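You operate a simulated robot arm through the tools that you are given. There is no shell and no other tool.

The job below is to be done with a simulated robot arm. You get a single attempt, and the scene is never put back.

## Task
Free the locked caliper, measure the disc and put the matching seat ring on the mat.
Fine: push the red caliper lever down to free the jaw, lever left down; the rings bear their size; leave the caliper closed on the disc.
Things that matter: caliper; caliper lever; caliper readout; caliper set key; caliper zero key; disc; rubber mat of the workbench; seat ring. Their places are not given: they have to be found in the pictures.

It is judged by the outcome, as a careful person would: the job done as asked, and still so three seconds after it is handed in. It fails if anything else is knocked over, pushed out of place, dropped, spilled or broken.

## Robot
A 6-joint arm with a two-finger parallel gripper, fixed in place. Base frame: the origin is at the foot of the arm, x ahead of it, y to its left, z up; the work surface is at about z = 958. Readings come in mm, degrees, newtons and seconds.
With the tool pointing down near the work surface it reaches from about 580 to 940 mm from the base axis. Its first joint turns from -149.0 to 149.0 degrees. Payload 3.43 kg.
The TCP is the grasp point between the finger pads, 34 mm short of the fingertips. In the tool frame z runs along the fingers and y along their closing line. The gripper opens to 128 mm. The fingers are 24 mm wide and 12 mm thick; the gripper's body (48 by 130 mm) begins 96 mm behind the TCP.
Orientation is that of the tool frame in the base frame, as [roll, pitch, yaw] about the fixed x, y, z axes, in that order (R = Rz(yaw) Ry(pitch) Rx(roll)). With the fingers straight down and closing along the base's y, the tool's x points along the base's -x, its y along +y and its z along -z.

## Interface
- The arm moves only by the tool servo_tool. Its argument "deltas" is a list of rows, each a list of 6 numbers: the shift along the base's x, y, z in units of 50 mm (1.0 is 50 mm), then the turn, a rotation vector about the base's x, y, z in units of 5 degrees (1.0 is 5 degrees). In form: [[x, y, z, rx, ry, rz], ...]. A call has 1 to 20 rows; each row shifts and turns the commanded pose from where the row before left it. "jaw" is the opening in per cent of the stroke, from 0 (shut) to 100 (fully open), set as the call begins (left out, the last holds). A call with a number of a shift or a turn outside -1 to 1 is refused whole. Rows are played at 5 a second. More than 50 mm and 8.6 degrees between two rows, or a gripper value outside its range, and nothing of the call is played. Where a pose cannot be reached the arm comes as near as it can. A force on the tool above 90 N (or 10 N above the force at the start of the call, whichever is more), or a blocked arm, ends the call early, and 0.2 s more pass. The fingers move at their own pace (about 108 mm/s each) and stop on an object; they squeeze with about 31 N. The grip force told is the motor's: it shows also when the fingers shut on nothing. Time passes only in rows, and 0.2 s behind the last, so rows that do not move let the fingers close. It gives the time, the measured TCP pose, the force on the tool (base axes), the opening and the grip force at its end, in the units of the frame above (readings bear some noise), with the torque about the TCP (base axes, N m) and any sound that the robot's microphone picked up, and new pictures: "pictures" is both (left out), scene, wrist or none.
- Cameras (640 x 400 px; columns grow to the right, rows downward): "scene" is fixed at [397.5, -494.4, 1505.6]; the picture's right is [0.51, -0.86, 0.00], its down [-0.64, -0.38, -0.67] and it looks along [0.57, 0.34, -0.75] (base axes); focal length 330 px, centre (320, 200). "wrist" rides on the gripper at [76, -11, -160] in the tool frame; the picture's right is [0.15, 0.99, 0.00], its down [-0.88, 0.13, -0.46] and it looks along [-0.45, 0.07, 0.89] (tool axes); focal length 234 px, centre (320, 200).
- raise_lower(by): slides the trunk up (or, below 0, down) by that many mm; the arm rides with it, the base frame stays. It gives what a move gives, with no picture.
- locate(camera, pixels): for up to 12 pixels [column, row] of the newest picture of that camera ("zoom" is the newest enlarged one), the place [x, y, z] in the base frame of the surface seen there, good to about 2 mm, but the place of the scene camera against the robot may be out by one fixed shift of up to 12 mm in any direction. No time passes.
- inspect(camera, box): a new picture of the part [left, top, right, bottom] of that camera's present view, enlarged. No time passes.
- sign_off(): hands the job in; it is judged then, once.

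Unless the task says otherwise, let go and move clear before handing in.

The tools are called as name(argument=value, ...) on one line, values as JSON. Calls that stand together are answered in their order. servo_tool: Moves the arm, as the interface text tells. Its arguments: {"type":"object","properties":{"deltas":{"type":"array"},"jaw":{"type":"number"},"pictures":{"type":"string","enum":["both","scene","wrist","none"]}},"required":["deltas"]} The other tools are called the same way: raise_lower (by) slides the trunk up or down; locate (camera, pixels) gives the place of the surface under pixels of a picture; inspect (camera, box) takes an enlarged picture of a part of a camera's view; sign_off () hands the job in.

At the start:

```text
clock: 0.0
ee_pos: [811.5, -130.5, 1161.9]
ee_rot: [179.9, 0.1, -180.0]
force: [-0.1, 0.1, 0.1]
moment: [-0.01, 0.0, -0.01]
width: 128.1
grasp_force: 0.0
trunk travel left (down, up): [-675.0, 35.0]
```

scene: 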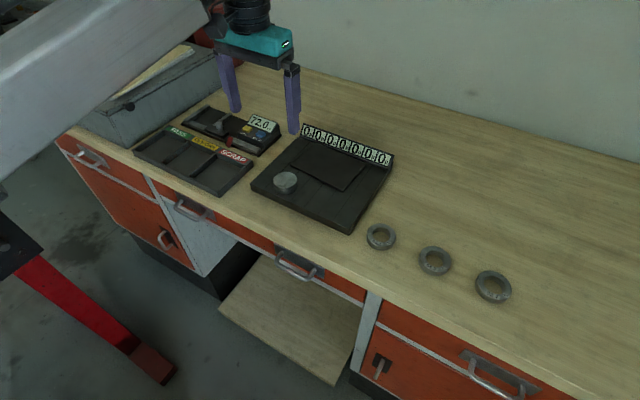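
wrist: 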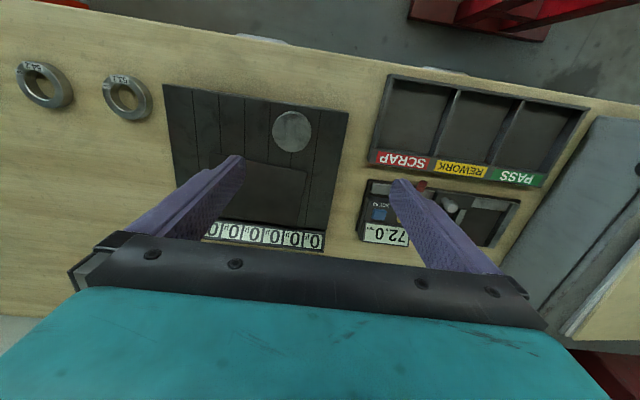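

The scene picture shows the caliper (about 235,130) with a "72.0" readout, a grey disc at (285,181) on a board, and three rings at (380,237), (435,261), (493,287). I'll enlarge these areas to see the details.

inspect(camera="scene", box=[170, 90, 300, 171])

inspect(camera="scene", box=[350, 210, 530, 322])

inspect(camera="scene", box=[240, 110, 410, 240])

inspect(camera="wrist", box=[340, 160, 540, 285])

inspect(camera="wrist", box=[0, 40, 200, 165])

```text
4.92 times, centred on (235, 130) of scene
```

zoom: 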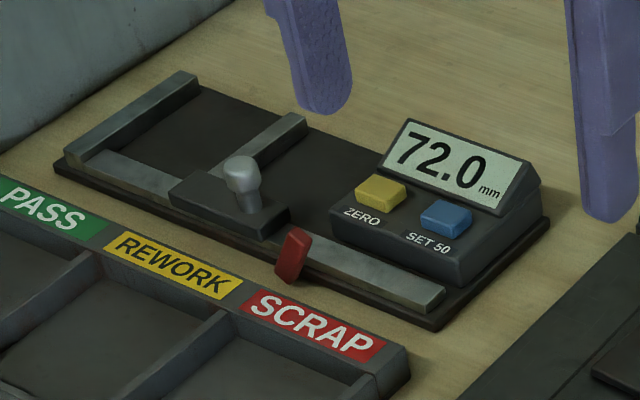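

```text
3.56 times, centred on (440, 266) of scene
```

zoom: 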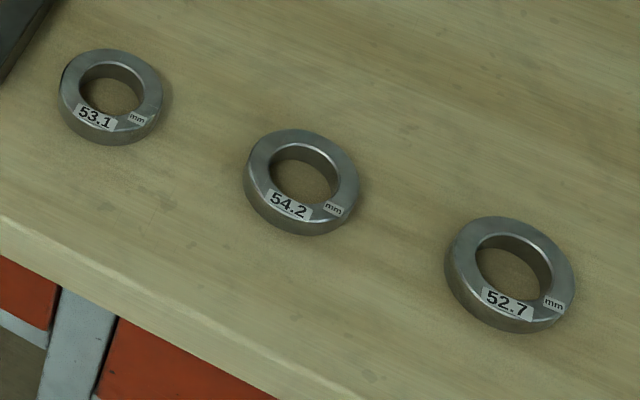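

```text
3.08 times, centred on (325, 175) of scene
```

zoom: 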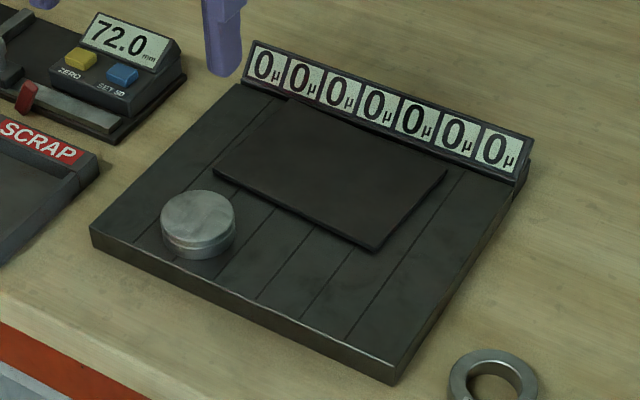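

```text
3.20 times, centred on (440, 222) of wrist
```

zoom: 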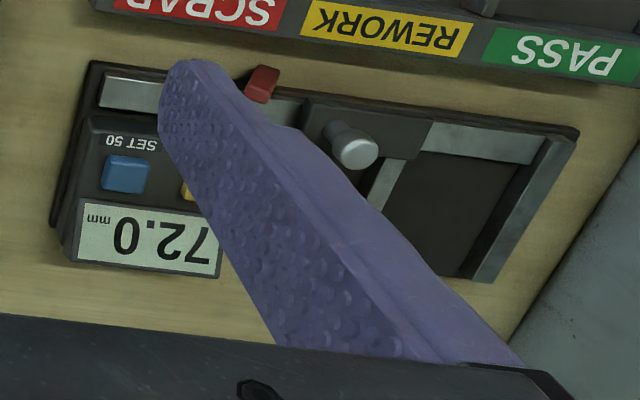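

```text
3.20 times, centred on (100, 102) of wrist
```

zoom: 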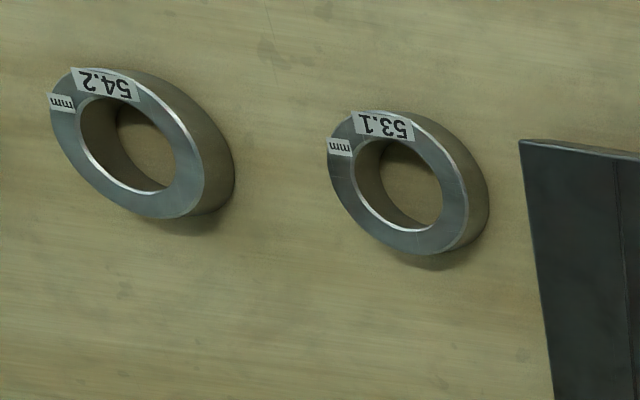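

The zooms show the caliper with fixed jaw, sliding jaw with a silver knob, red lever up, ZERO and SET 50 keys, and rings 53.1, 54.2 and 52.7. Next I'll find where these lie.

inspect(camera="scene", box=[170, 90, 300, 171])

locate(camera="zoom", pixels=[[188, 78], [72, 158], [240, 165], [250, 200], [290, 245], [290, 275], [180, 195], [270, 235], [300, 120], [380, 188], [445, 215], [440, 300]])

locate(camera="scene", pixels=[[285, 178], [275, 185], [285, 190], [335, 168], [300, 160], [355, 190], [252, 185], [351, 232], [390, 160], [302, 127], [380, 237], [369, 237]])

locate(camera="wrist", pixels=[[291, 130], [292, 110], [292, 150], [272, 130], [311, 130], [450, 206], [423, 185], [387, 75], [164, 85], [348, 112], [322, 228], [185, 190]])

```text
4.92 times, centred on (235, 130) of scene
```

zoom: 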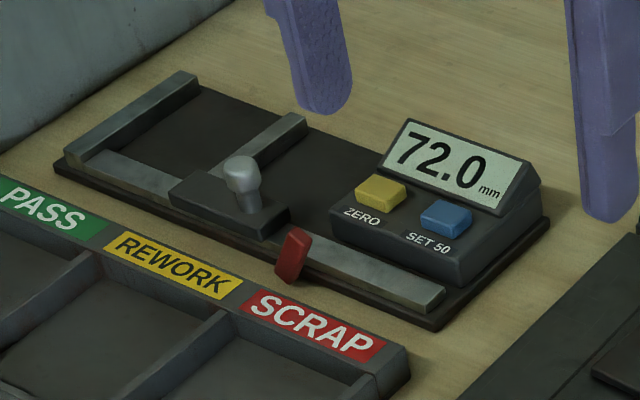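

```text
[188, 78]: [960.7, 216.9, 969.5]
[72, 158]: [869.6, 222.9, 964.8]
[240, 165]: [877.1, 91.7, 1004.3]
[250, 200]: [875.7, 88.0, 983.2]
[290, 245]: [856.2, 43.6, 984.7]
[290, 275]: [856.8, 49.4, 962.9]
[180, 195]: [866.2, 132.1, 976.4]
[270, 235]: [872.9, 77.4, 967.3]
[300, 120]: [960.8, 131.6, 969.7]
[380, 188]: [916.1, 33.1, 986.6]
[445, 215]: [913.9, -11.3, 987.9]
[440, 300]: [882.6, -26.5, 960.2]
```

```text
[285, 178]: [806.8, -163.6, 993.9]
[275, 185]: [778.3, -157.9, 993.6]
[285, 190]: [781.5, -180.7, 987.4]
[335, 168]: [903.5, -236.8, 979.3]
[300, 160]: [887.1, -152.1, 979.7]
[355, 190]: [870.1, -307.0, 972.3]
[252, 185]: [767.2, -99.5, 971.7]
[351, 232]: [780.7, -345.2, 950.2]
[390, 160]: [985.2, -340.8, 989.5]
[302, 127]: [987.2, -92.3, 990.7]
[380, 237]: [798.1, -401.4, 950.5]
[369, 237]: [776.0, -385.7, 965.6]
```

```text
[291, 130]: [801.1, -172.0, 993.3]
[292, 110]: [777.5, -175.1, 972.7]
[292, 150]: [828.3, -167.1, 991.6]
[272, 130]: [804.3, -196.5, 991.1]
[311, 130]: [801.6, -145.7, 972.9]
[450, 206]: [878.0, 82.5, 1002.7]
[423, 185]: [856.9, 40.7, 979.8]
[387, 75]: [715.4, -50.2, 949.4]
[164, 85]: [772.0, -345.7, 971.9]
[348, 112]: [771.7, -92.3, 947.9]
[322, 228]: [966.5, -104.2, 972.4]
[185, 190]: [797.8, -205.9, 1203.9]
```

The caliper lies at about x 870–960, y −25 to 220, with its knob near (878, 83, 1003) and lever near (857, 41, 980); the disc is near (803, −170). I'll move back and right to see the board, mat and rings clearly.

servo_tool(deltas=[[-1, -1, 0.5, 0, 0, 0], [-1, -1, 0.5, 0, 0, 0], [-0.5, -1, 0, 0, 0, 0], [0, -0.5, 0, 0, 0, 0]], pictures="both")

```text
refused: row 1 steps farther than a row can; nothing moved
```

The call was refused because the combined shift in a row exceeded 50 mm. I'll use smaller steps.

servo_tool(deltas=[[-0.6, -0.6, 0.4, 0, 0, 0], [-0.6, -0.6, 0.4, 0, 0, 0], [-0.6, -0.6, 0.2, 0, 0, 0], [-0.6, -0.6, 0, 0, 0, 0], [0, -0.9, 0, 0, 0, 0]], pictures="both")

```text
clock: 0.5
ee_pos: [783.3, -164.3, 1182.9]
ee_rot: [179.9, 1.2, 179.3]
force: [11.1, -5.9, -15.8]
moment: [1.13, 0.47, 0.61]
width: 128.0
grasp_force: 0.1
trunk travel left (down, up): [-675.0, 35.0]
stopped in row 2: the force on the tool passed its limit at 122 N (the readings are from after the stop); the commanded pose is now the measured one
```

scene: 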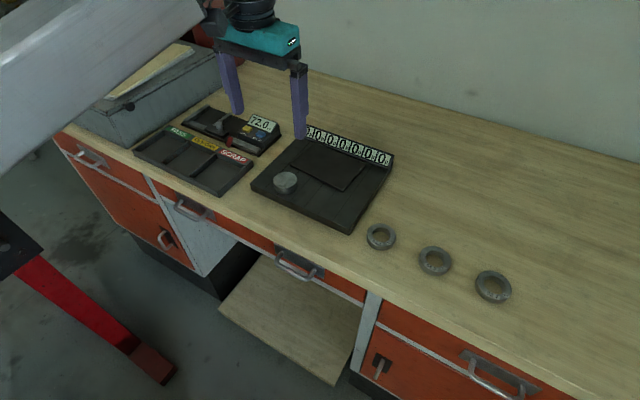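
wrist: 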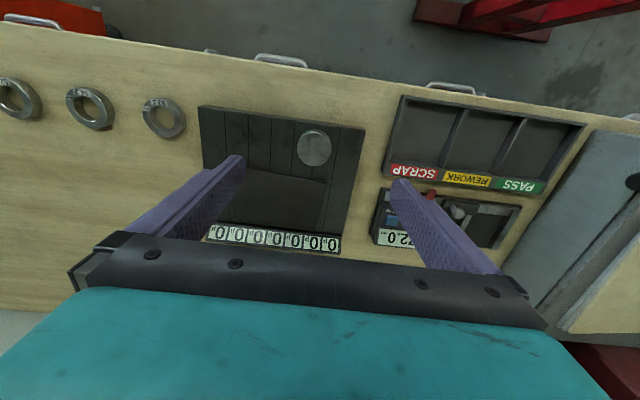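

The stop at 122 N came in free space, so it was probably the fast acceleration. I'll use gentler, ramped steps.

servo_tool(deltas=[[-0.1, -0.1, 0, 0, 0, 0], [-0.2, -0.2, 0, 0, 0, 0], [-0.3, -0.3, 0, 0, 0, 0], [-0.3, -0.3, 0, 0, 0, 0], [-0.2, -0.2, 0, 0, 0, 0], [-0.1, -0.1, 0, 0, 0, 0]], pictures="wrist")

```text
clock: 1.9
ee_pos: [722.8, -226.1, 1183.2]
ee_rot: [179.9, 1.4, 179.3]
force: [31.2, 19.5, -48.6]
moment: [-3.53, 0.97, -1.88]
width: 128.4
grasp_force: 0.1
trunk travel left (down, up): [-675.0, 35.0]
```

wrist: 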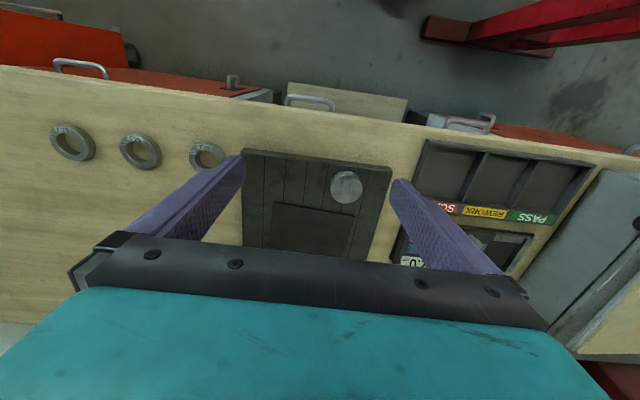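

The move finished but the force reading is still swinging. I'll let it settle and read again.

servo_tool(deltas=[[0, 0, 0, 0, 0, 0], [0, 0, 0, 0, 0, 0], [0, 0, 0, 0, 0, 0]], pictures="both")

inspect(camera="wrist", box=[20, 100, 420, 270])

```text
clock: 2.7
ee_pos: [723.7, -227.1, 1184.7]
ee_rot: [-180.0, 1.3, 179.5]
force: [27.9, -5.7, -43.8]
moment: [0.95, 0.77, 0.49]
width: 128.0
grasp_force: 0.0
trunk travel left (down, up): [-675.0, 35.0]
```

scene: 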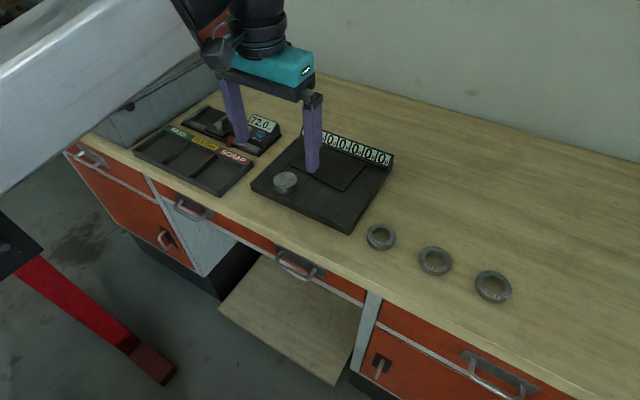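
wrist: 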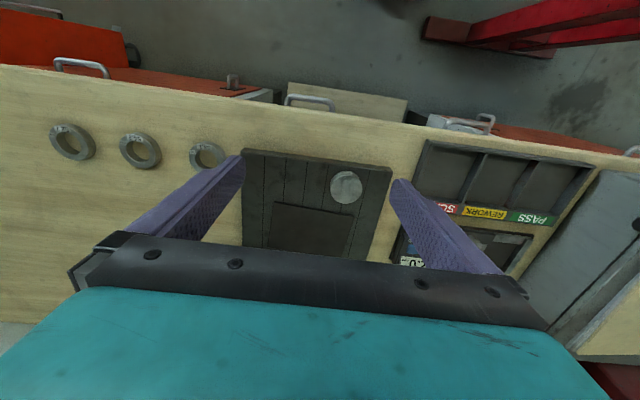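

```text
1.60 times, centred on (220, 185) of wrist
```

zoom: 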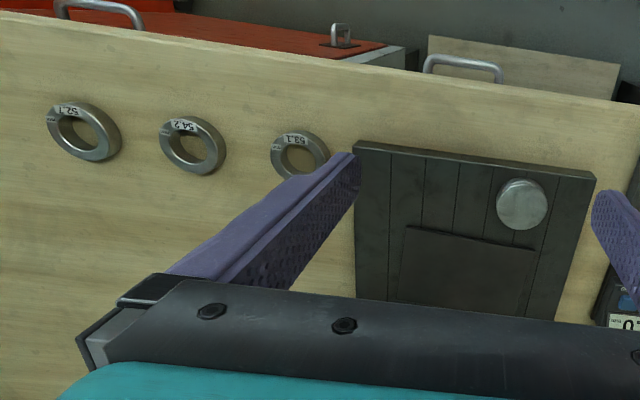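

The force stays near 52 N with the arm at rest, and the moment suggests something is pressing on the wrist camera side from behind. I'll zoom in on the gripper top to see what's touching.

inspect(camera="scene", box=[100, 0, 340, 150])

locate(camera="scene", pixels=[[185, 20], [150, 50], [100, 80], [50, 110], [10, 140], [215, 50], [208, 15], [255, 20], [235, 70], [20, 60], [80, 40], [160, 10]])

```text
2.67 times, centred on (220, 75) of scene
```

zoom: 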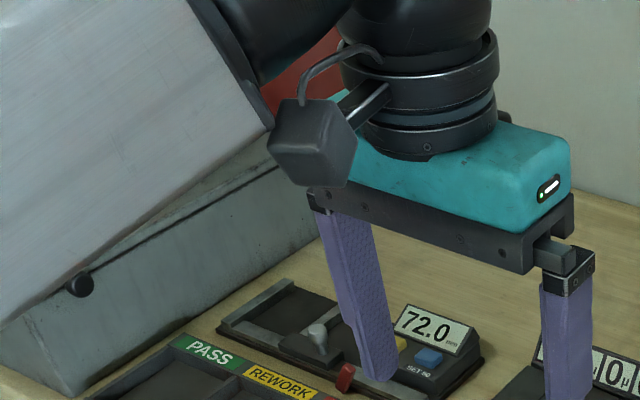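

```text
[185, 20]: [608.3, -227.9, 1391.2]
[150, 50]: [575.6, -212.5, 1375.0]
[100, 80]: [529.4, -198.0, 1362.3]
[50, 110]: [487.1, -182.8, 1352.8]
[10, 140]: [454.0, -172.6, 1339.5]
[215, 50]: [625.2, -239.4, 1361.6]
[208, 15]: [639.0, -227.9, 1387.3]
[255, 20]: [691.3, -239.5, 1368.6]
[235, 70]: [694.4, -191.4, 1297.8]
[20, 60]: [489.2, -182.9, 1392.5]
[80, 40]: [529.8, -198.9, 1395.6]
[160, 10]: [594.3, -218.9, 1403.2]
```

The zoom shows the forearm casing at (275,125) pressing on the camera cube at (310,140), a self-contact that happens when the tool is high and close in. I'll lower the tool to relieve it, after locating the mat and disc from this view.

locate(camera="wrist", pixels=[[276, 208], [350, 215], [310, 230], [260, 230], [375, 200], [275, 180], [345, 187], [71, 142], [140, 150], [206, 155], [243, 150], [392, 170]])

servo_tool(deltas=[[0, 0, -0.1, 0, 0, 0], [0.05, 0, -0.15, 0, 0, 0], [0.1, 0, -0.2, 0, 0, 0], [0.1, 0, -0.2, 0, 0, 0], [0.1, 0, -0.2, 0, 0, 0], [0.05, 0, -0.1, 0, 0, 0], [0, 0, -0.05, 0, 0, 0], [0, 0, 0, 0, 0, 0]], pictures="wrist")

```text
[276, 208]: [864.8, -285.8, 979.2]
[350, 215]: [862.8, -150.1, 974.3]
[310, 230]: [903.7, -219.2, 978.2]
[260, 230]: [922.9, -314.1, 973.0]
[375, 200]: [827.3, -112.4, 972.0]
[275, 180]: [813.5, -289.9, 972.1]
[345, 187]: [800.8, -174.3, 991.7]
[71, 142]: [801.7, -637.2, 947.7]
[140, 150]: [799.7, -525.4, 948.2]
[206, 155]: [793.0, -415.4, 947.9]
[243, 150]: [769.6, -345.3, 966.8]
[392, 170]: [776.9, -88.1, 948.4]
```

```text
clock: 4.5
ee_pos: [740.7, -225.2, 1132.6]
ee_rot: [179.7, 1.0, 179.4]
force: [1.2, 0.5, 0.0]
moment: [-0.02, 0.0, -0.01]
width: 128.0
grasp_force: 0.1
trunk travel left (down, up): [-675.0, 35.0]
```

wrist: 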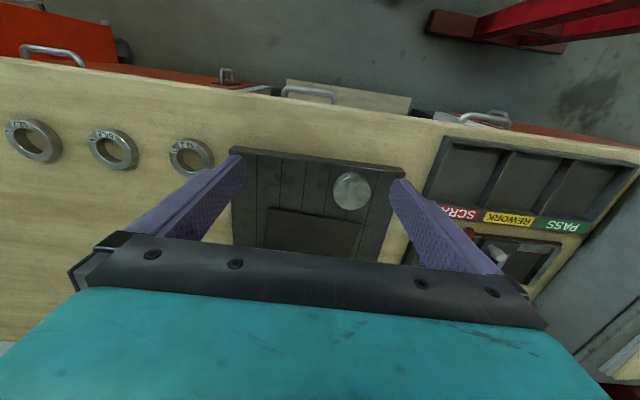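

Force is back to zero at z 1133. The mat is the 6 mm thick dark sheet on the board (x 862–955, y −300 to −158, top z≈979). Now I'll move over toward the caliper for a close look.

servo_tool(deltas=[[0.1, 0.2, 0, 0, 0, 0], [0.1, 0.4, -0.05, 0, 0, 0], [0.1, 0.5, -0.05, 0, 0, 0], [0.1, 0.5, -0.05, 0, 0, 0], [0.1, 0.5, -0.05, 0, 0, 0], [0.1, 0.5, 0, 0, 0, 0], [0.1, 0.5, 0, 0, 0, 0], [0, 0.5, 0, 0, 0, 0], [0, 0.5, 0, 0, 0, 0], [0, 0.5, 0, 0, 0, 0], [0, 0.5, 0, 0, 0, 0], [0, 0.5, 0, 0, 0, 0], [0, 0.4, 0, 0, 0, 0], [0, 0.3, 0, 0, 0, 0], [0, 0.2, 0, 0, 0, 0], [0, 0, 0, 0, 0, 0]], pictures="wrist")

```text
clock: 7.9
ee_pos: [775.5, 99.8, 1124.2]
ee_rot: [179.9, 1.1, 179.3]
force: [-0.4, -0.6, 1.1]
moment: [0.02, 0.01, -0.02]
width: 128.0
grasp_force: 0.0
trunk travel left (down, up): [-675.0, 35.0]
```

wrist: 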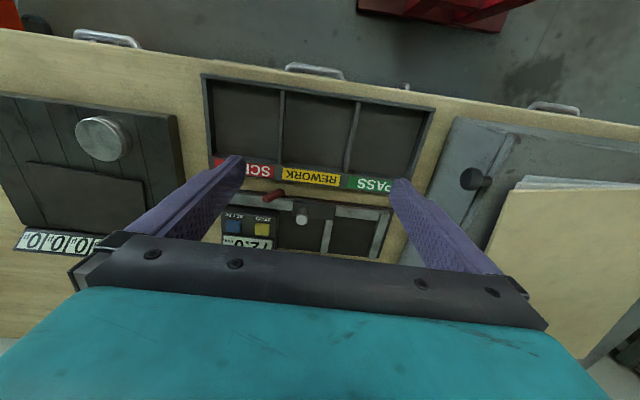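

The caliper is now visible between the fingers at (300,225). I'll level the small tilt (1.1°, 0.7°) and zoom in on it.

servo_tool(deltas=[[0, 0, 0, 0, 0.22, 0.14], [0, 0, 0, 0, 0, 0]], pictures="wrist")

inspect(camera="wrist", box=[210, 165, 410, 270])

locate(camera="wrist", pixels=[[302, 219], [302, 212], [268, 197], [278, 194], [326, 238], [378, 235], [340, 212], [247, 214], [260, 228], [233, 227], [318, 212], [262, 243]])

```text
clock: 8.5
ee_pos: [776.6, 99.8, 1125.0]
ee_rot: [179.8, 0.1, -179.9]
force: [0.1, 0.2, 0.1]
moment: [-0.04, 0.01, -0.02]
width: 128.0
grasp_force: 0.1
trunk travel left (down, up): [-675.0, 35.0]
```

wrist: 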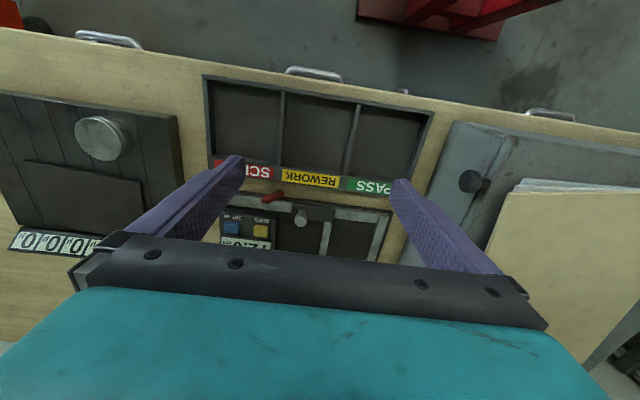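

```text
3.20 times, centred on (310, 218) of wrist
```

zoom: 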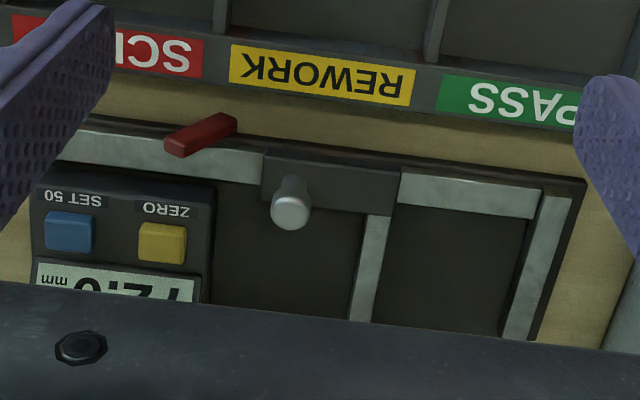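

```text
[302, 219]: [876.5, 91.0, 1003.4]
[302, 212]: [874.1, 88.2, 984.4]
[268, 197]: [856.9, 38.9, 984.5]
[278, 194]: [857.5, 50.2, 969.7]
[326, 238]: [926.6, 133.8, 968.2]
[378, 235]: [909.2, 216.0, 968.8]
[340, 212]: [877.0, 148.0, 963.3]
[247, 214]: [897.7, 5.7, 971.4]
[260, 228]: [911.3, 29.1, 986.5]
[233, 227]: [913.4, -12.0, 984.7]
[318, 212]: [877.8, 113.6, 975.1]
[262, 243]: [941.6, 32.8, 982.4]
```

The zoom shows the lever's raised end near (175,148) and its pivot near (228,122), with the knob top at (290,212). I'll locate these features more finely in the zoom.

locate(camera="zoom", pixels=[[290, 213], [290, 190], [178, 146], [172, 142], [195, 138], [215, 128], [232, 124], [200, 150], [320, 185], [268, 190], [395, 200], [365, 270]])

locate(camera="zoom", pixels=[[530, 260], [508, 300], [355, 290], [470, 195], [470, 182], [440, 270], [130, 150], [165, 240], [68, 230], [340, 180], [385, 240], [560, 210]])

```text
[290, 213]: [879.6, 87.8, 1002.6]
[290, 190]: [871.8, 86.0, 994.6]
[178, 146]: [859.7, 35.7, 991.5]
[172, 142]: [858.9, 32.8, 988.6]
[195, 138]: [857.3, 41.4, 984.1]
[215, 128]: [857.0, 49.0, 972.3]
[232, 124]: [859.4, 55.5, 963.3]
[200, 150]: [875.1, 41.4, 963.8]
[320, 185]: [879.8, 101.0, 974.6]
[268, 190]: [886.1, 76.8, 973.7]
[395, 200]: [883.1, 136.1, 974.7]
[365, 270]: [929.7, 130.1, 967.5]
```

```text
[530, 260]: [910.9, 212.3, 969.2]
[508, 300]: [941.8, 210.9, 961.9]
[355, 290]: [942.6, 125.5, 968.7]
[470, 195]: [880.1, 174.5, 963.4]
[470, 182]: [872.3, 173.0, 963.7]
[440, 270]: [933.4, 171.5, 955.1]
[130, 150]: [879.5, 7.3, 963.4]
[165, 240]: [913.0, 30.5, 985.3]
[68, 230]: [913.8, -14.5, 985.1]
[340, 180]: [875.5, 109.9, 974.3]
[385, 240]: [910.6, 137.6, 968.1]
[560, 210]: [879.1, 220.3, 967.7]
```

Lever: raised end ≈ (859, 34, 990), pivot ≈ (859, 56, 963). Knob axis ≈ (877, 88), jaw gap ≈ y 137–210. I'll shut the gripper and move above the lever's raised end, checking the tray edge first.

locate(camera="zoom", pixels=[[240, 100], [200, 88], [240, 112], [400, 115], [500, 130], [60, 110], [60, 130]])

servo_tool(deltas=[[0.1, -0.08, -0.1, 0, 0, 0], [0.2, -0.15, -0.2, 0, 0, 0], [0.25, -0.2, -0.25, 0, 0, 0], [0.25, -0.2, -0.25, 0, 0, 0], [0.25, -0.2, -0.25, 0, 0, 0], [0.25, -0.2, -0.25, 0, 0, 0], [0.2, -0.15, -0.2, 0, 0, 0], [0.15, -0.08, -0.12, 0, 0, 0], [0, 0, -0.1, 0, 0, 0], [0, 0, 0, 0, 0, 0]], jaw=0, pictures="both")

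```text
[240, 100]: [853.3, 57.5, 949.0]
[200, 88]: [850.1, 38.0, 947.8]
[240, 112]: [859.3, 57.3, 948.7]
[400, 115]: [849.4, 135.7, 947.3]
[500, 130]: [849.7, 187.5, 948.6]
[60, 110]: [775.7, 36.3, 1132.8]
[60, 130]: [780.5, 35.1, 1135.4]
```

```text
clock: 10.7
ee_pos: [860.5, 36.0, 1037.6]
ee_rot: [179.8, 0.0, -179.9]
force: [-0.8, 0.3, -0.7]
moment: [0.02, -0.04, 0.0]
width: 0.0
grasp_force: 30.7
trunk travel left (down, up): [-675.0, 35.0]
```

scene: 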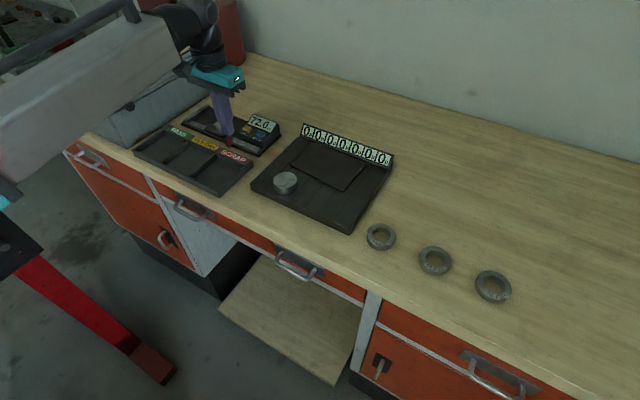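
wrist: 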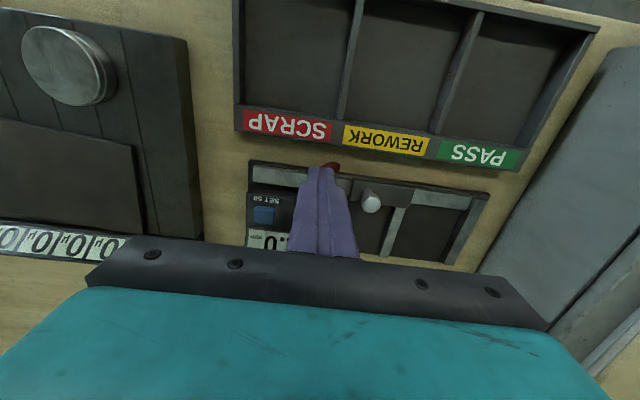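

The closed fingers are just above the lever at wrist (330,166). I'll zoom in to check the alignment before pressing.

inspect(camera="wrist", box=[240, 130, 420, 242])

inspect(camera="scene", box=[170, 90, 300, 171])

```text
3.56 times, centred on (330, 186) of wrist
```

zoom: 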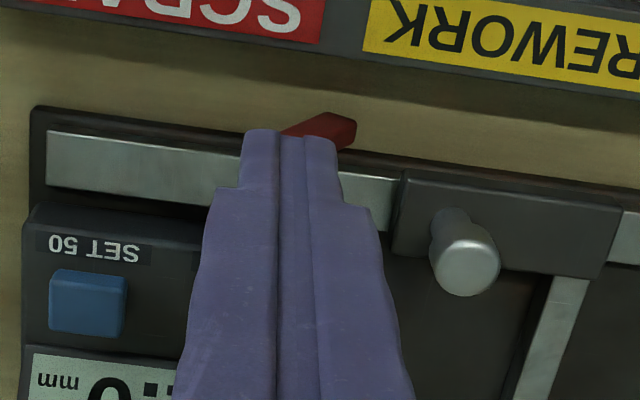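

```text
4.92 times, centred on (235, 130) of scene
```

zoom: 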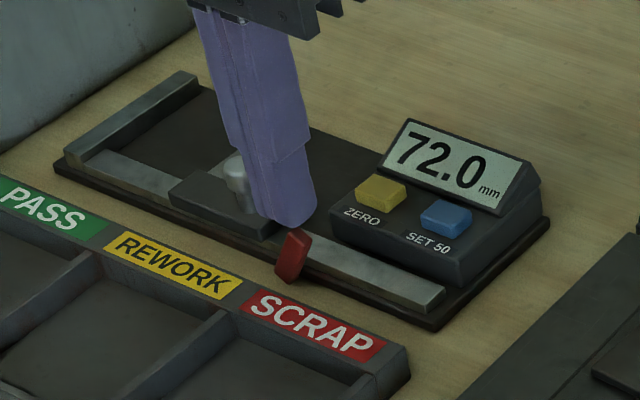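

The fingertips (z≈1004) are over the lever's raised end (z≈990). I'll press down in small steps.

servo_tool(deltas=[[0, 0, -0.1, 0, 0, 0], [0, 0, -0.1, 0, 0, 0], [0, 0, -0.06, 0, 0, 0], [0, 0, -0.06, 0, 0, 0], [0, 0, -0.06, 0, 0, 0], [0, 0, -0.06, 0, 0, 0], [0, 0, -0.06, 0, 0, 0], [0, 0, 0, 0, 0, 0]], pictures="both")

inspect(camera="scene", box=[170, 90, 300, 171])

```text
clock: 12.5
ee_pos: [859.5, 36.1, 1010.8]
ee_rot: [179.7, -0.1, -179.9]
force: [0.0, 0.2, -0.3]
moment: [-0.03, -0.02, -0.02]
width: 0.2
grasp_force: 31.3
trunk travel left (down, up): [-675.0, 35.0]
```

scene: 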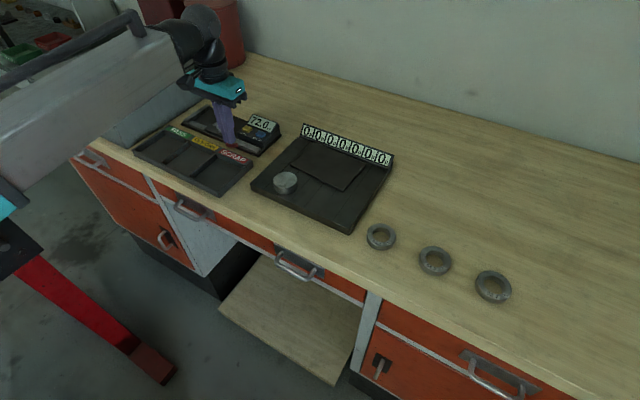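
wrist: 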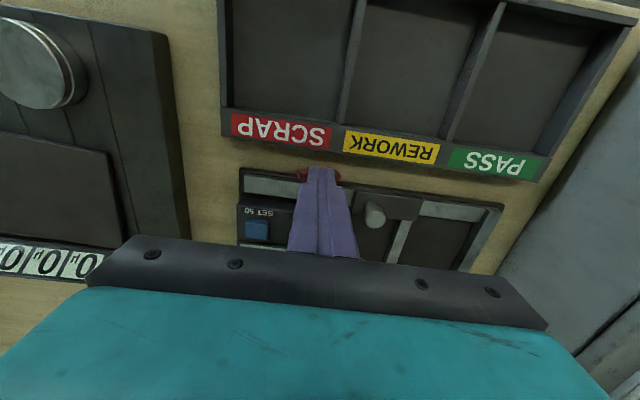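

```text
4.92 times, centred on (235, 130) of scene
```

zoom: 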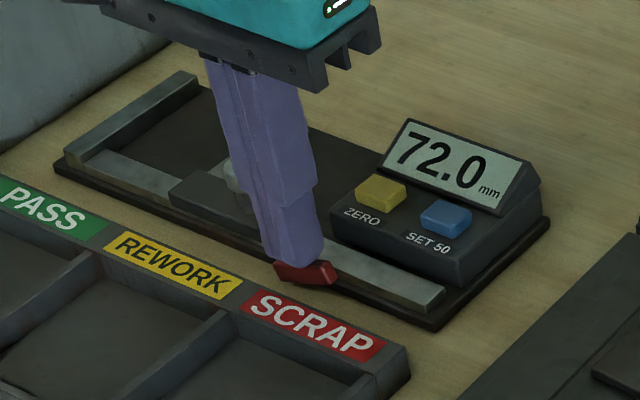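

The lever has swung down nearly flat (scene zoom (305,272)) with almost no force. I'll press a little further until it meets its stop.

servo_tool(deltas=[[0, 0, -0.03, 0, 0, 0], [0, 0, -0.03, 0, 0, 0], [0, 0, -0.03, 0, 0, 0], [0, 0, -0.03, 0, 0, 0], [0, 0, 0, 0, 0, 0]], pictures="none")

inspect(camera="scene", box=[170, 90, 300, 171])

```text
clock: 13.7
ee_pos: [859.7, 36.5, 1007.6]
ee_rot: [180.0, -0.1, -179.9]
force: [0.2, 0.3, 0.2]
moment: [0.01, -0.03, -0.02]
width: 0.0
grasp_force: 30.6
trunk travel left (down, up): [-675.0, 35.0]
```

```text
4.92 times, centred on (235, 130) of scene
```

zoom: 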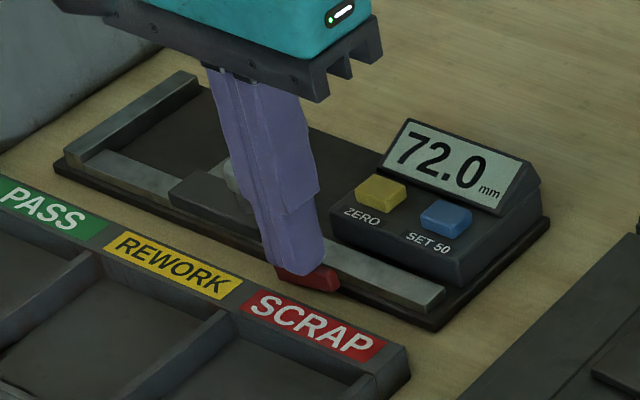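

The lever keeps going down without resistance (TCP z 1007.6). I'll press a few more millimetres.

servo_tool(deltas=[[0, 0, -0.03, 0, 0, 0], [0, 0, -0.03, 0, 0, 0], [0, 0, -0.03, 0, 0, 0], [0, 0, 0, 0, 0, 0]], pictures="none")

inspect(camera="scene", box=[170, 90, 300, 171])

inspect(camera="wrist", box=[240, 130, 420, 242])

```text
clock: 14.7
ee_pos: [858.6, 36.4, 1002.1]
ee_rot: [179.9, 0.0, -179.8]
force: [0.3, -1.1, 1.0]
moment: [-0.03, 0.02, -0.03]
width: 0.0
grasp_force: 31.1
trunk travel left (down, up): [-675.0, 35.0]
```

```text
4.92 times, centred on (235, 130) of scene
```

zoom: 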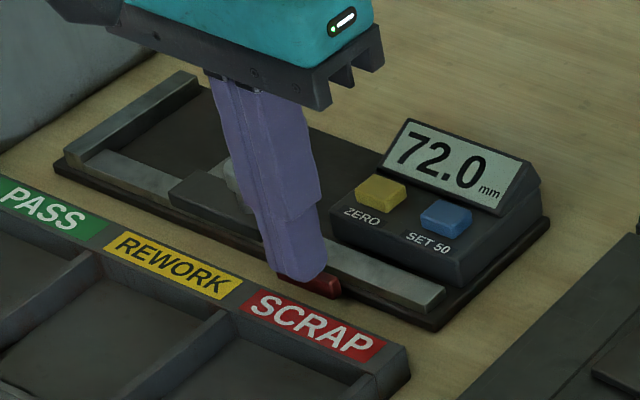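

```text
3.56 times, centred on (330, 186) of wrist
```

zoom: 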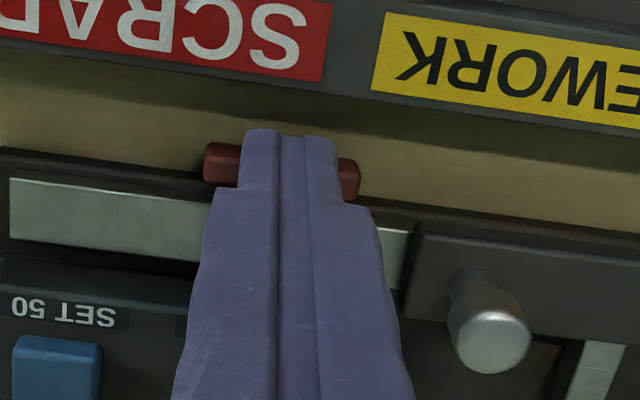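

The lever now lies parallel to the beam (wrist zoom (270,165)). I'll press a couple of millimetres more to confirm the stop.

servo_tool(deltas=[[0, 0, -0.03, 0, 0, 0], [0, 0, -0.03, 0, 0, 0], [0, 0, 0, 0, 0, 0]], pictures="none")

inspect(camera="scene", box=[170, 90, 300, 171])

```text
clock: 15.5
ee_pos: [858.3, 37.4, 1001.3]
ee_rot: [179.9, 0.2, -179.9]
force: [2.8, -2.1, 18.7]
moment: [-0.04, -0.09, 0.03]
width: 0.0
grasp_force: 30.9
trunk travel left (down, up): [-675.0, 35.0]
```

```text
4.92 times, centred on (235, 130) of scene
```

zoom: 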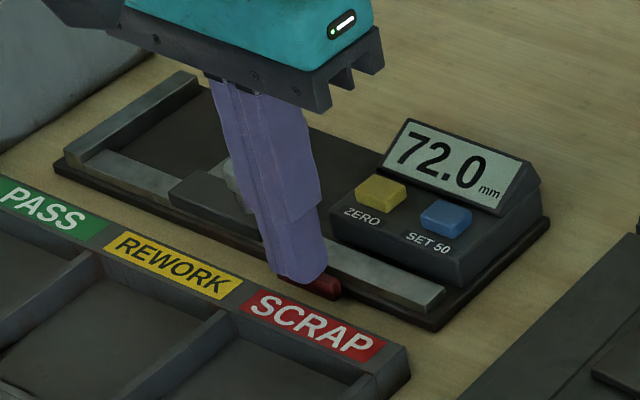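

The upward force is now 18.7 N, so the lever is at its stop. I'll rise clear and see whether it stays down.

servo_tool(deltas=[[0, 0, 0.1, 0, 0, 0], [0, 0, 0.2, 0, 0, 0], [0, 0, 0.3, 0, 0, 0], [0, 0, 0.3, 0, 0, 0], [-0.2, 0.2, 0.2, 0, 0, 0], [-0.3, 0.3, 0.1, 0, 0, 0], [-0.2, 0.3, 0, 0, 0, 0], [0, 0, 0, 0, 0, 0]], pictures="both")

inspect(camera="scene", box=[170, 90, 300, 171])

inspect(camera="wrist", box=[200, 130, 420, 267])

```text
clock: 17.3
ee_pos: [824.2, 75.6, 1059.5]
ee_rot: [179.9, 0.0, -180.0]
force: [0.4, 0.2, -0.3]
moment: [0.0, -0.04, 0.03]
width: 0.3
grasp_force: 31.2
trunk travel left (down, up): [-675.0, 35.0]
```

scene: 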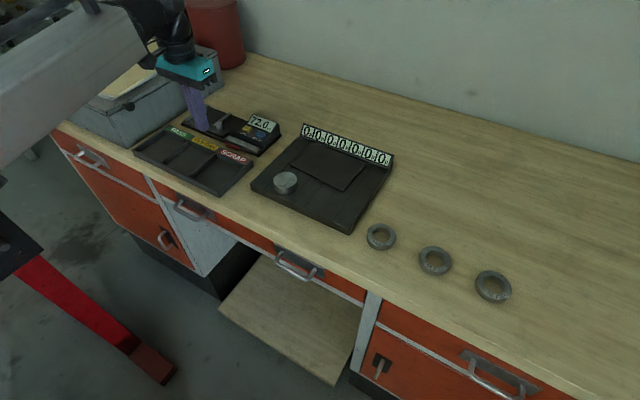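
wrist: 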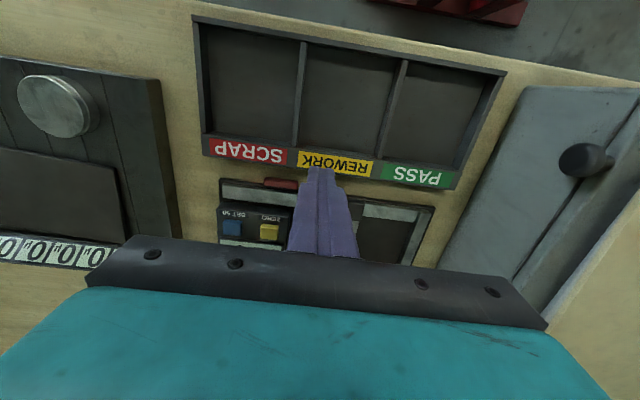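

```text
4.92 times, centred on (235, 130) of scene
```

zoom: 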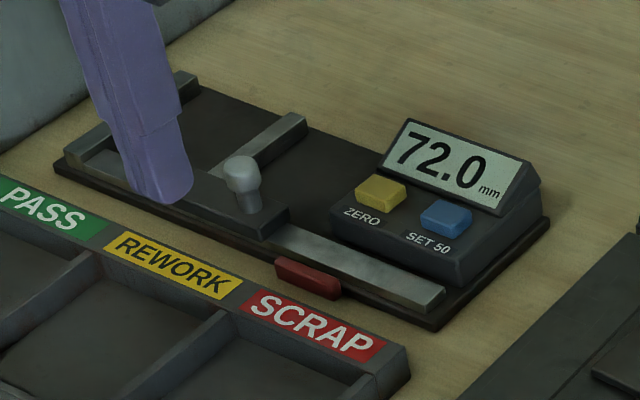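

```text
2.91 times, centred on (310, 198) of wrist
```

zoom: 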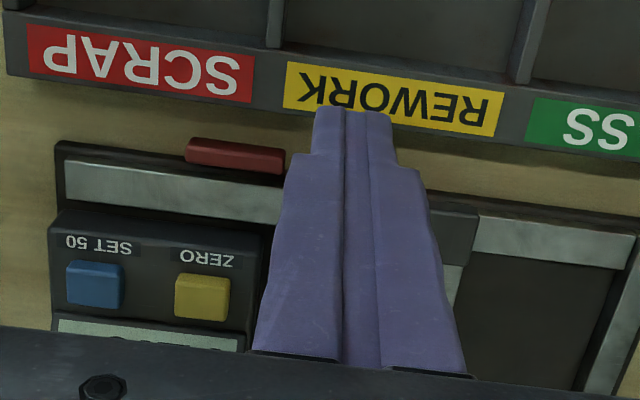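

The lever stays down (scene zoom (308,278)). Next I'll open the fingers part-way and place them astride the carriage knob.

servo_tool(deltas=[[0.1, 0.05, 0, 0, 0, 0], [0.25, 0.1, 0, 0, 0, 0], [0.3, 0.1, 0, 0, 0, 0], [0.25, 0, 0, 0, 0, 0], [0.15, 0, 0, 0, 0, 0], [0, 0, 0, 0, 0, 0]], jaw=34, pictures="both")

inspect(camera="wrist", box=[220, 130, 440, 267])

inspect(camera="scene", box=[170, 90, 300, 171])

```text
clock: 18.7
ee_pos: [876.6, 89.2, 1059.7]
ee_rot: [180.0, 0.0, -179.9]
force: [0.0, 0.2, -0.5]
moment: [-0.01, -0.01, 0.02]
width: 43.5
grasp_force: 0.0
trunk travel left (down, up): [-675.0, 35.0]
```

scene: 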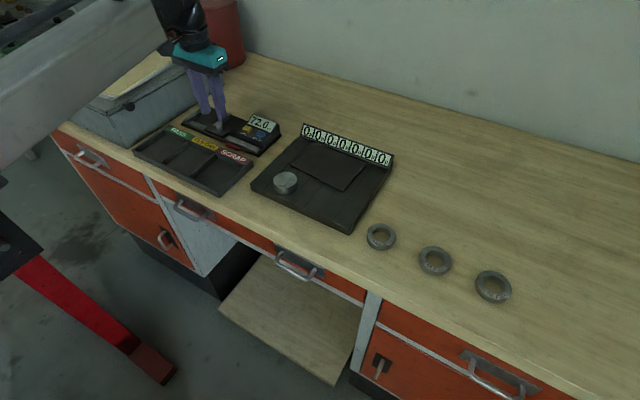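
wrist: 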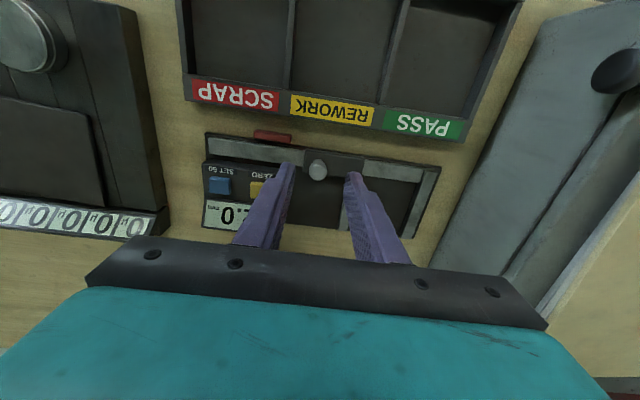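

```text
2.91 times, centred on (330, 198) of wrist
```

zoom: 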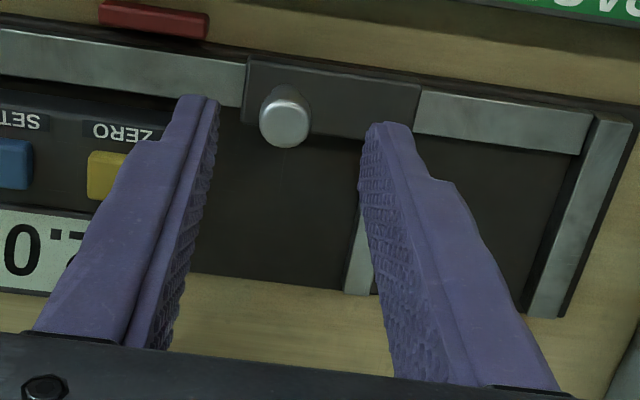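

```text
4.92 times, centred on (235, 130) of scene
```

zoom: 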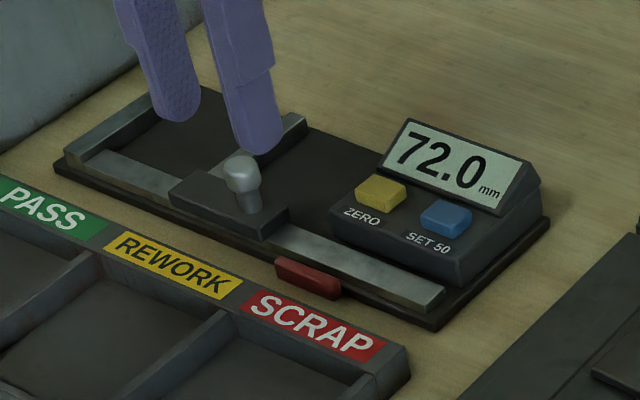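

The knob at wrist (318,169) lies about midway between the fingertips. I'll check its place once more, then lower the fingers around it.

locate(camera="wrist", pixels=[[318, 170], [313, 170], [323, 170], [318, 162], [318, 177], [292, 163], [348, 172]])

servo_tool(deltas=[[0, 0, -0.1, 0, 0, 0], [0, 0, -0.2, 0, 0, 0], [0, 0, -0.2, 0, 0, 0], [0, 0, -0.2, 0, 0, 0], [0, 0, -0.15, 0, 0, 0], [0, 0, -0.05, 0, 0, 0], [0, 0, 0, 0, 0, 0]], pictures="both")

inspect(camera="wrist", box=[220, 130, 440, 267])

inspect(camera="scene", box=[170, 90, 300, 171])

```text
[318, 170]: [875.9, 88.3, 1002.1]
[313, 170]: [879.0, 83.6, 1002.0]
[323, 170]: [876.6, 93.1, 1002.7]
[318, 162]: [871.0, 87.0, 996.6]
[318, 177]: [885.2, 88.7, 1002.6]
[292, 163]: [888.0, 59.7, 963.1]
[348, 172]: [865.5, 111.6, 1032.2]
```

```text
clock: 20.3
ee_pos: [876.5, 88.5, 1015.3]
ee_rot: [179.9, 0.0, -179.8]
force: [0.1, -0.3, 0.9]
moment: [-0.01, 0.0, 0.01]
width: 43.8
grasp_force: 0.1
trunk travel left (down, up): [-675.0, 35.0]
```

scene: 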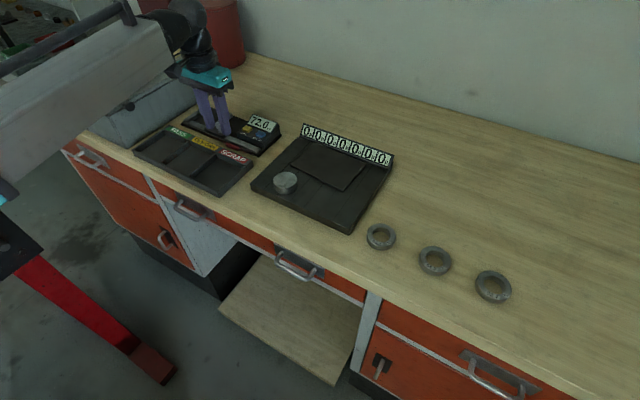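
wrist: 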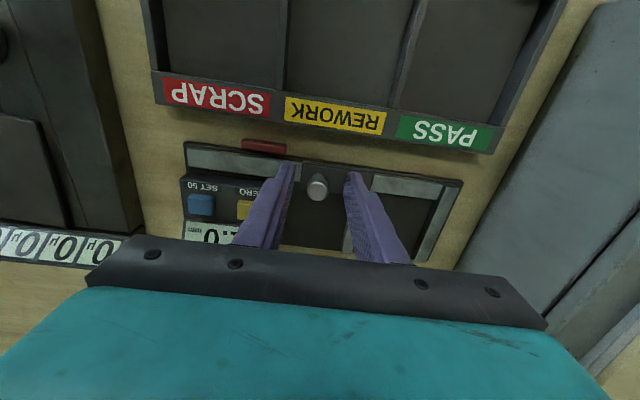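

```text
2.91 times, centred on (330, 198) of wrist
```

zoom: 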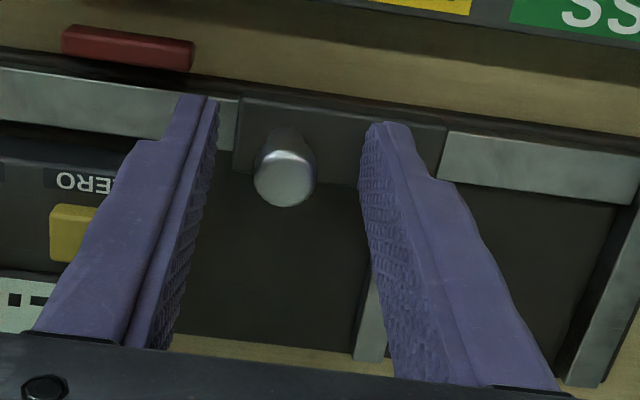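

```text
4.92 times, centred on (235, 130) of scene
```

zoom: 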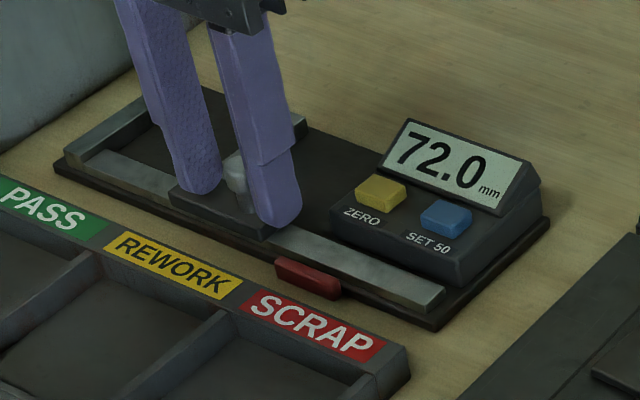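

The fingers straddle the knob with tips at z≈981. I'll close on it.

servo_tool(deltas=[[0, 0, 0, 0, 0, 0], [0, 0, 0, 0, 0, 0], [0, 0, 0, 0, 0, 0]], jaw=0, pictures="none")

inspect(camera="scene", box=[170, 90, 300, 171])

```text
clock: 21.1
ee_pos: [878.3, 88.7, 1014.0]
ee_rot: [179.9, -0.1, -179.9]
force: [-0.1, -1.6, -1.0]
moment: [-0.06, 0.0, -0.01]
width: 17.3
grasp_force: 45.7
trunk travel left (down, up): [-675.0, 35.0]
```

```text
4.92 times, centred on (235, 130) of scene
```

zoom: 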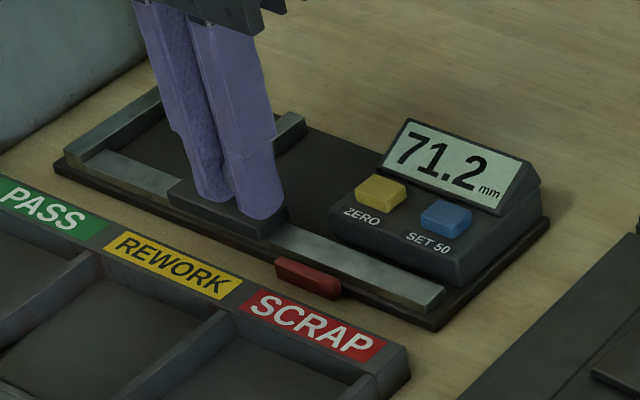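

The readout changed to 71.2, so the jaw is free. I'll slide the carriage toward the fixed jaw, first 55 mm, to check the zero.

servo_tool(deltas=[[0, 0.1, 0, 0, 0, 0], [0, 0.2, 0, 0, 0, 0], [0, 0.25, 0, 0, 0, 0], [0, 0.25, 0, 0, 0, 0], [0, 0.2, 0, 0, 0, 0], [0, 0.1, 0, 0, 0, 0], [0, 0, 0, 0, 0, 0]], pictures="both")

inspect(camera="scene", box=[170, 90, 300, 171])

```text
clock: 22.7
ee_pos: [876.1, 144.5, 1013.4]
ee_rot: [179.8, 0.0, -179.9]
force: [4.5, 0.1, 0.1]
moment: [-0.04, -0.65, 0.02]
width: 17.4
grasp_force: 45.2
trunk travel left (down, up): [-675.0, 35.0]
```

scene: 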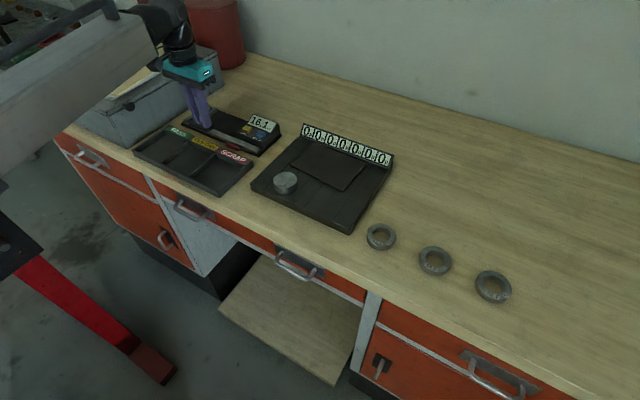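
wrist: 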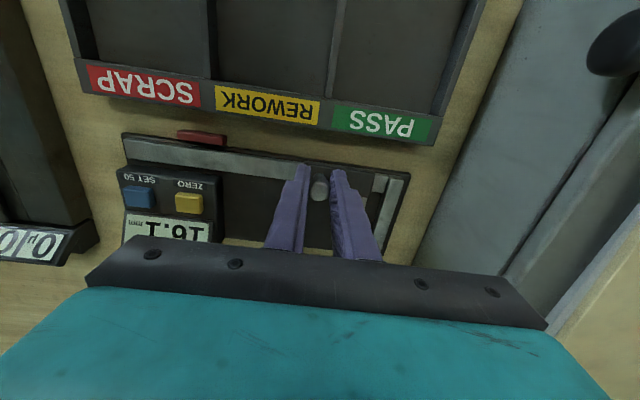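

```text
4.92 times, centred on (235, 130) of scene
```

zoom: 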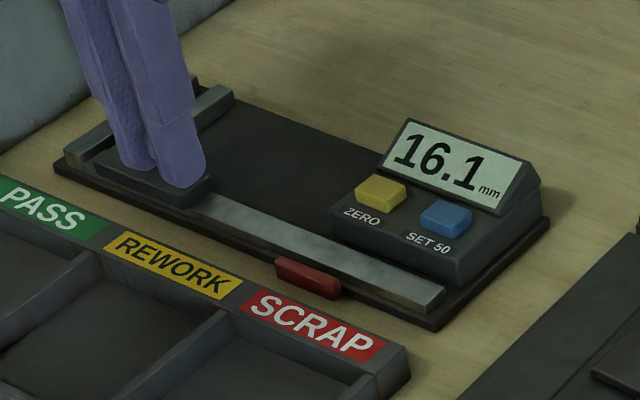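

The readout tracks (16.1 at y 144.5). I'll advance another 11 mm gently, then inch into contact.

servo_tool(deltas=[[0, 0.08, 0, 0, 0, 0], [0, 0.08, 0, 0, 0, 0], [0, 0.06, 0, 0, 0, 0], [0, 0, 0, 0, 0, 0]], pictures="none")

inspect(camera="scene", box=[170, 90, 300, 171])

```text
clock: 23.7
ee_pos: [878.0, 154.2, 1013.7]
ee_rot: [179.8, -0.1, -179.9]
force: [4.0, -1.7, -4.3]
moment: [0.01, -0.58, -0.03]
width: 17.7
grasp_force: 45.0
trunk travel left (down, up): [-675.0, 35.0]
```

```text
4.92 times, centred on (235, 130) of scene
```

zoom: 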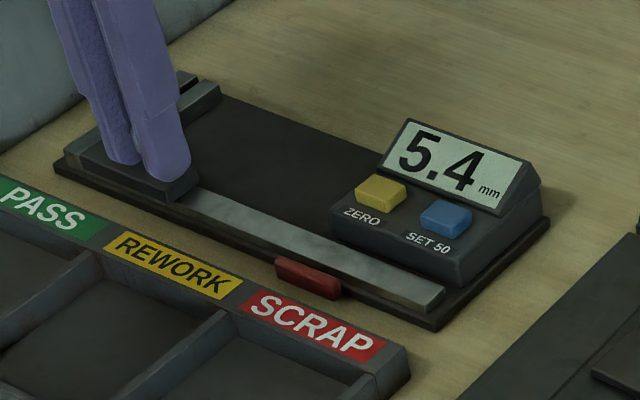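

Readout 5.4, and the jaws are still a little apart. I'll inch on in 1 mm steps.

servo_tool(deltas=[[0, 0.02, 0, 0, 0, 0], [0, 0.02, 0, 0, 0, 0], [0, 0.02, 0, 0, 0, 0], [0, 0.02, 0, 0, 0, 0], [0, 0, 0, 0, 0, 0]], pictures="none")

inspect(camera="scene", box=[170, 90, 300, 171])

```text
clock: 24.9
ee_pos: [876.2, 158.6, 1015.1]
ee_rot: [179.8, 0.0, -179.9]
force: [7.1, -2.0, 0.0]
moment: [0.0, 0.59, 0.0]
width: 17.1
grasp_force: 45.0
trunk travel left (down, up): [-675.0, 35.0]
```

```text
4.92 times, centred on (235, 130) of scene
```

zoom: 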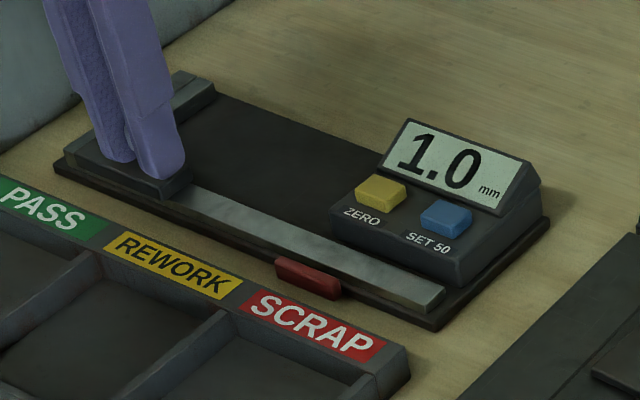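

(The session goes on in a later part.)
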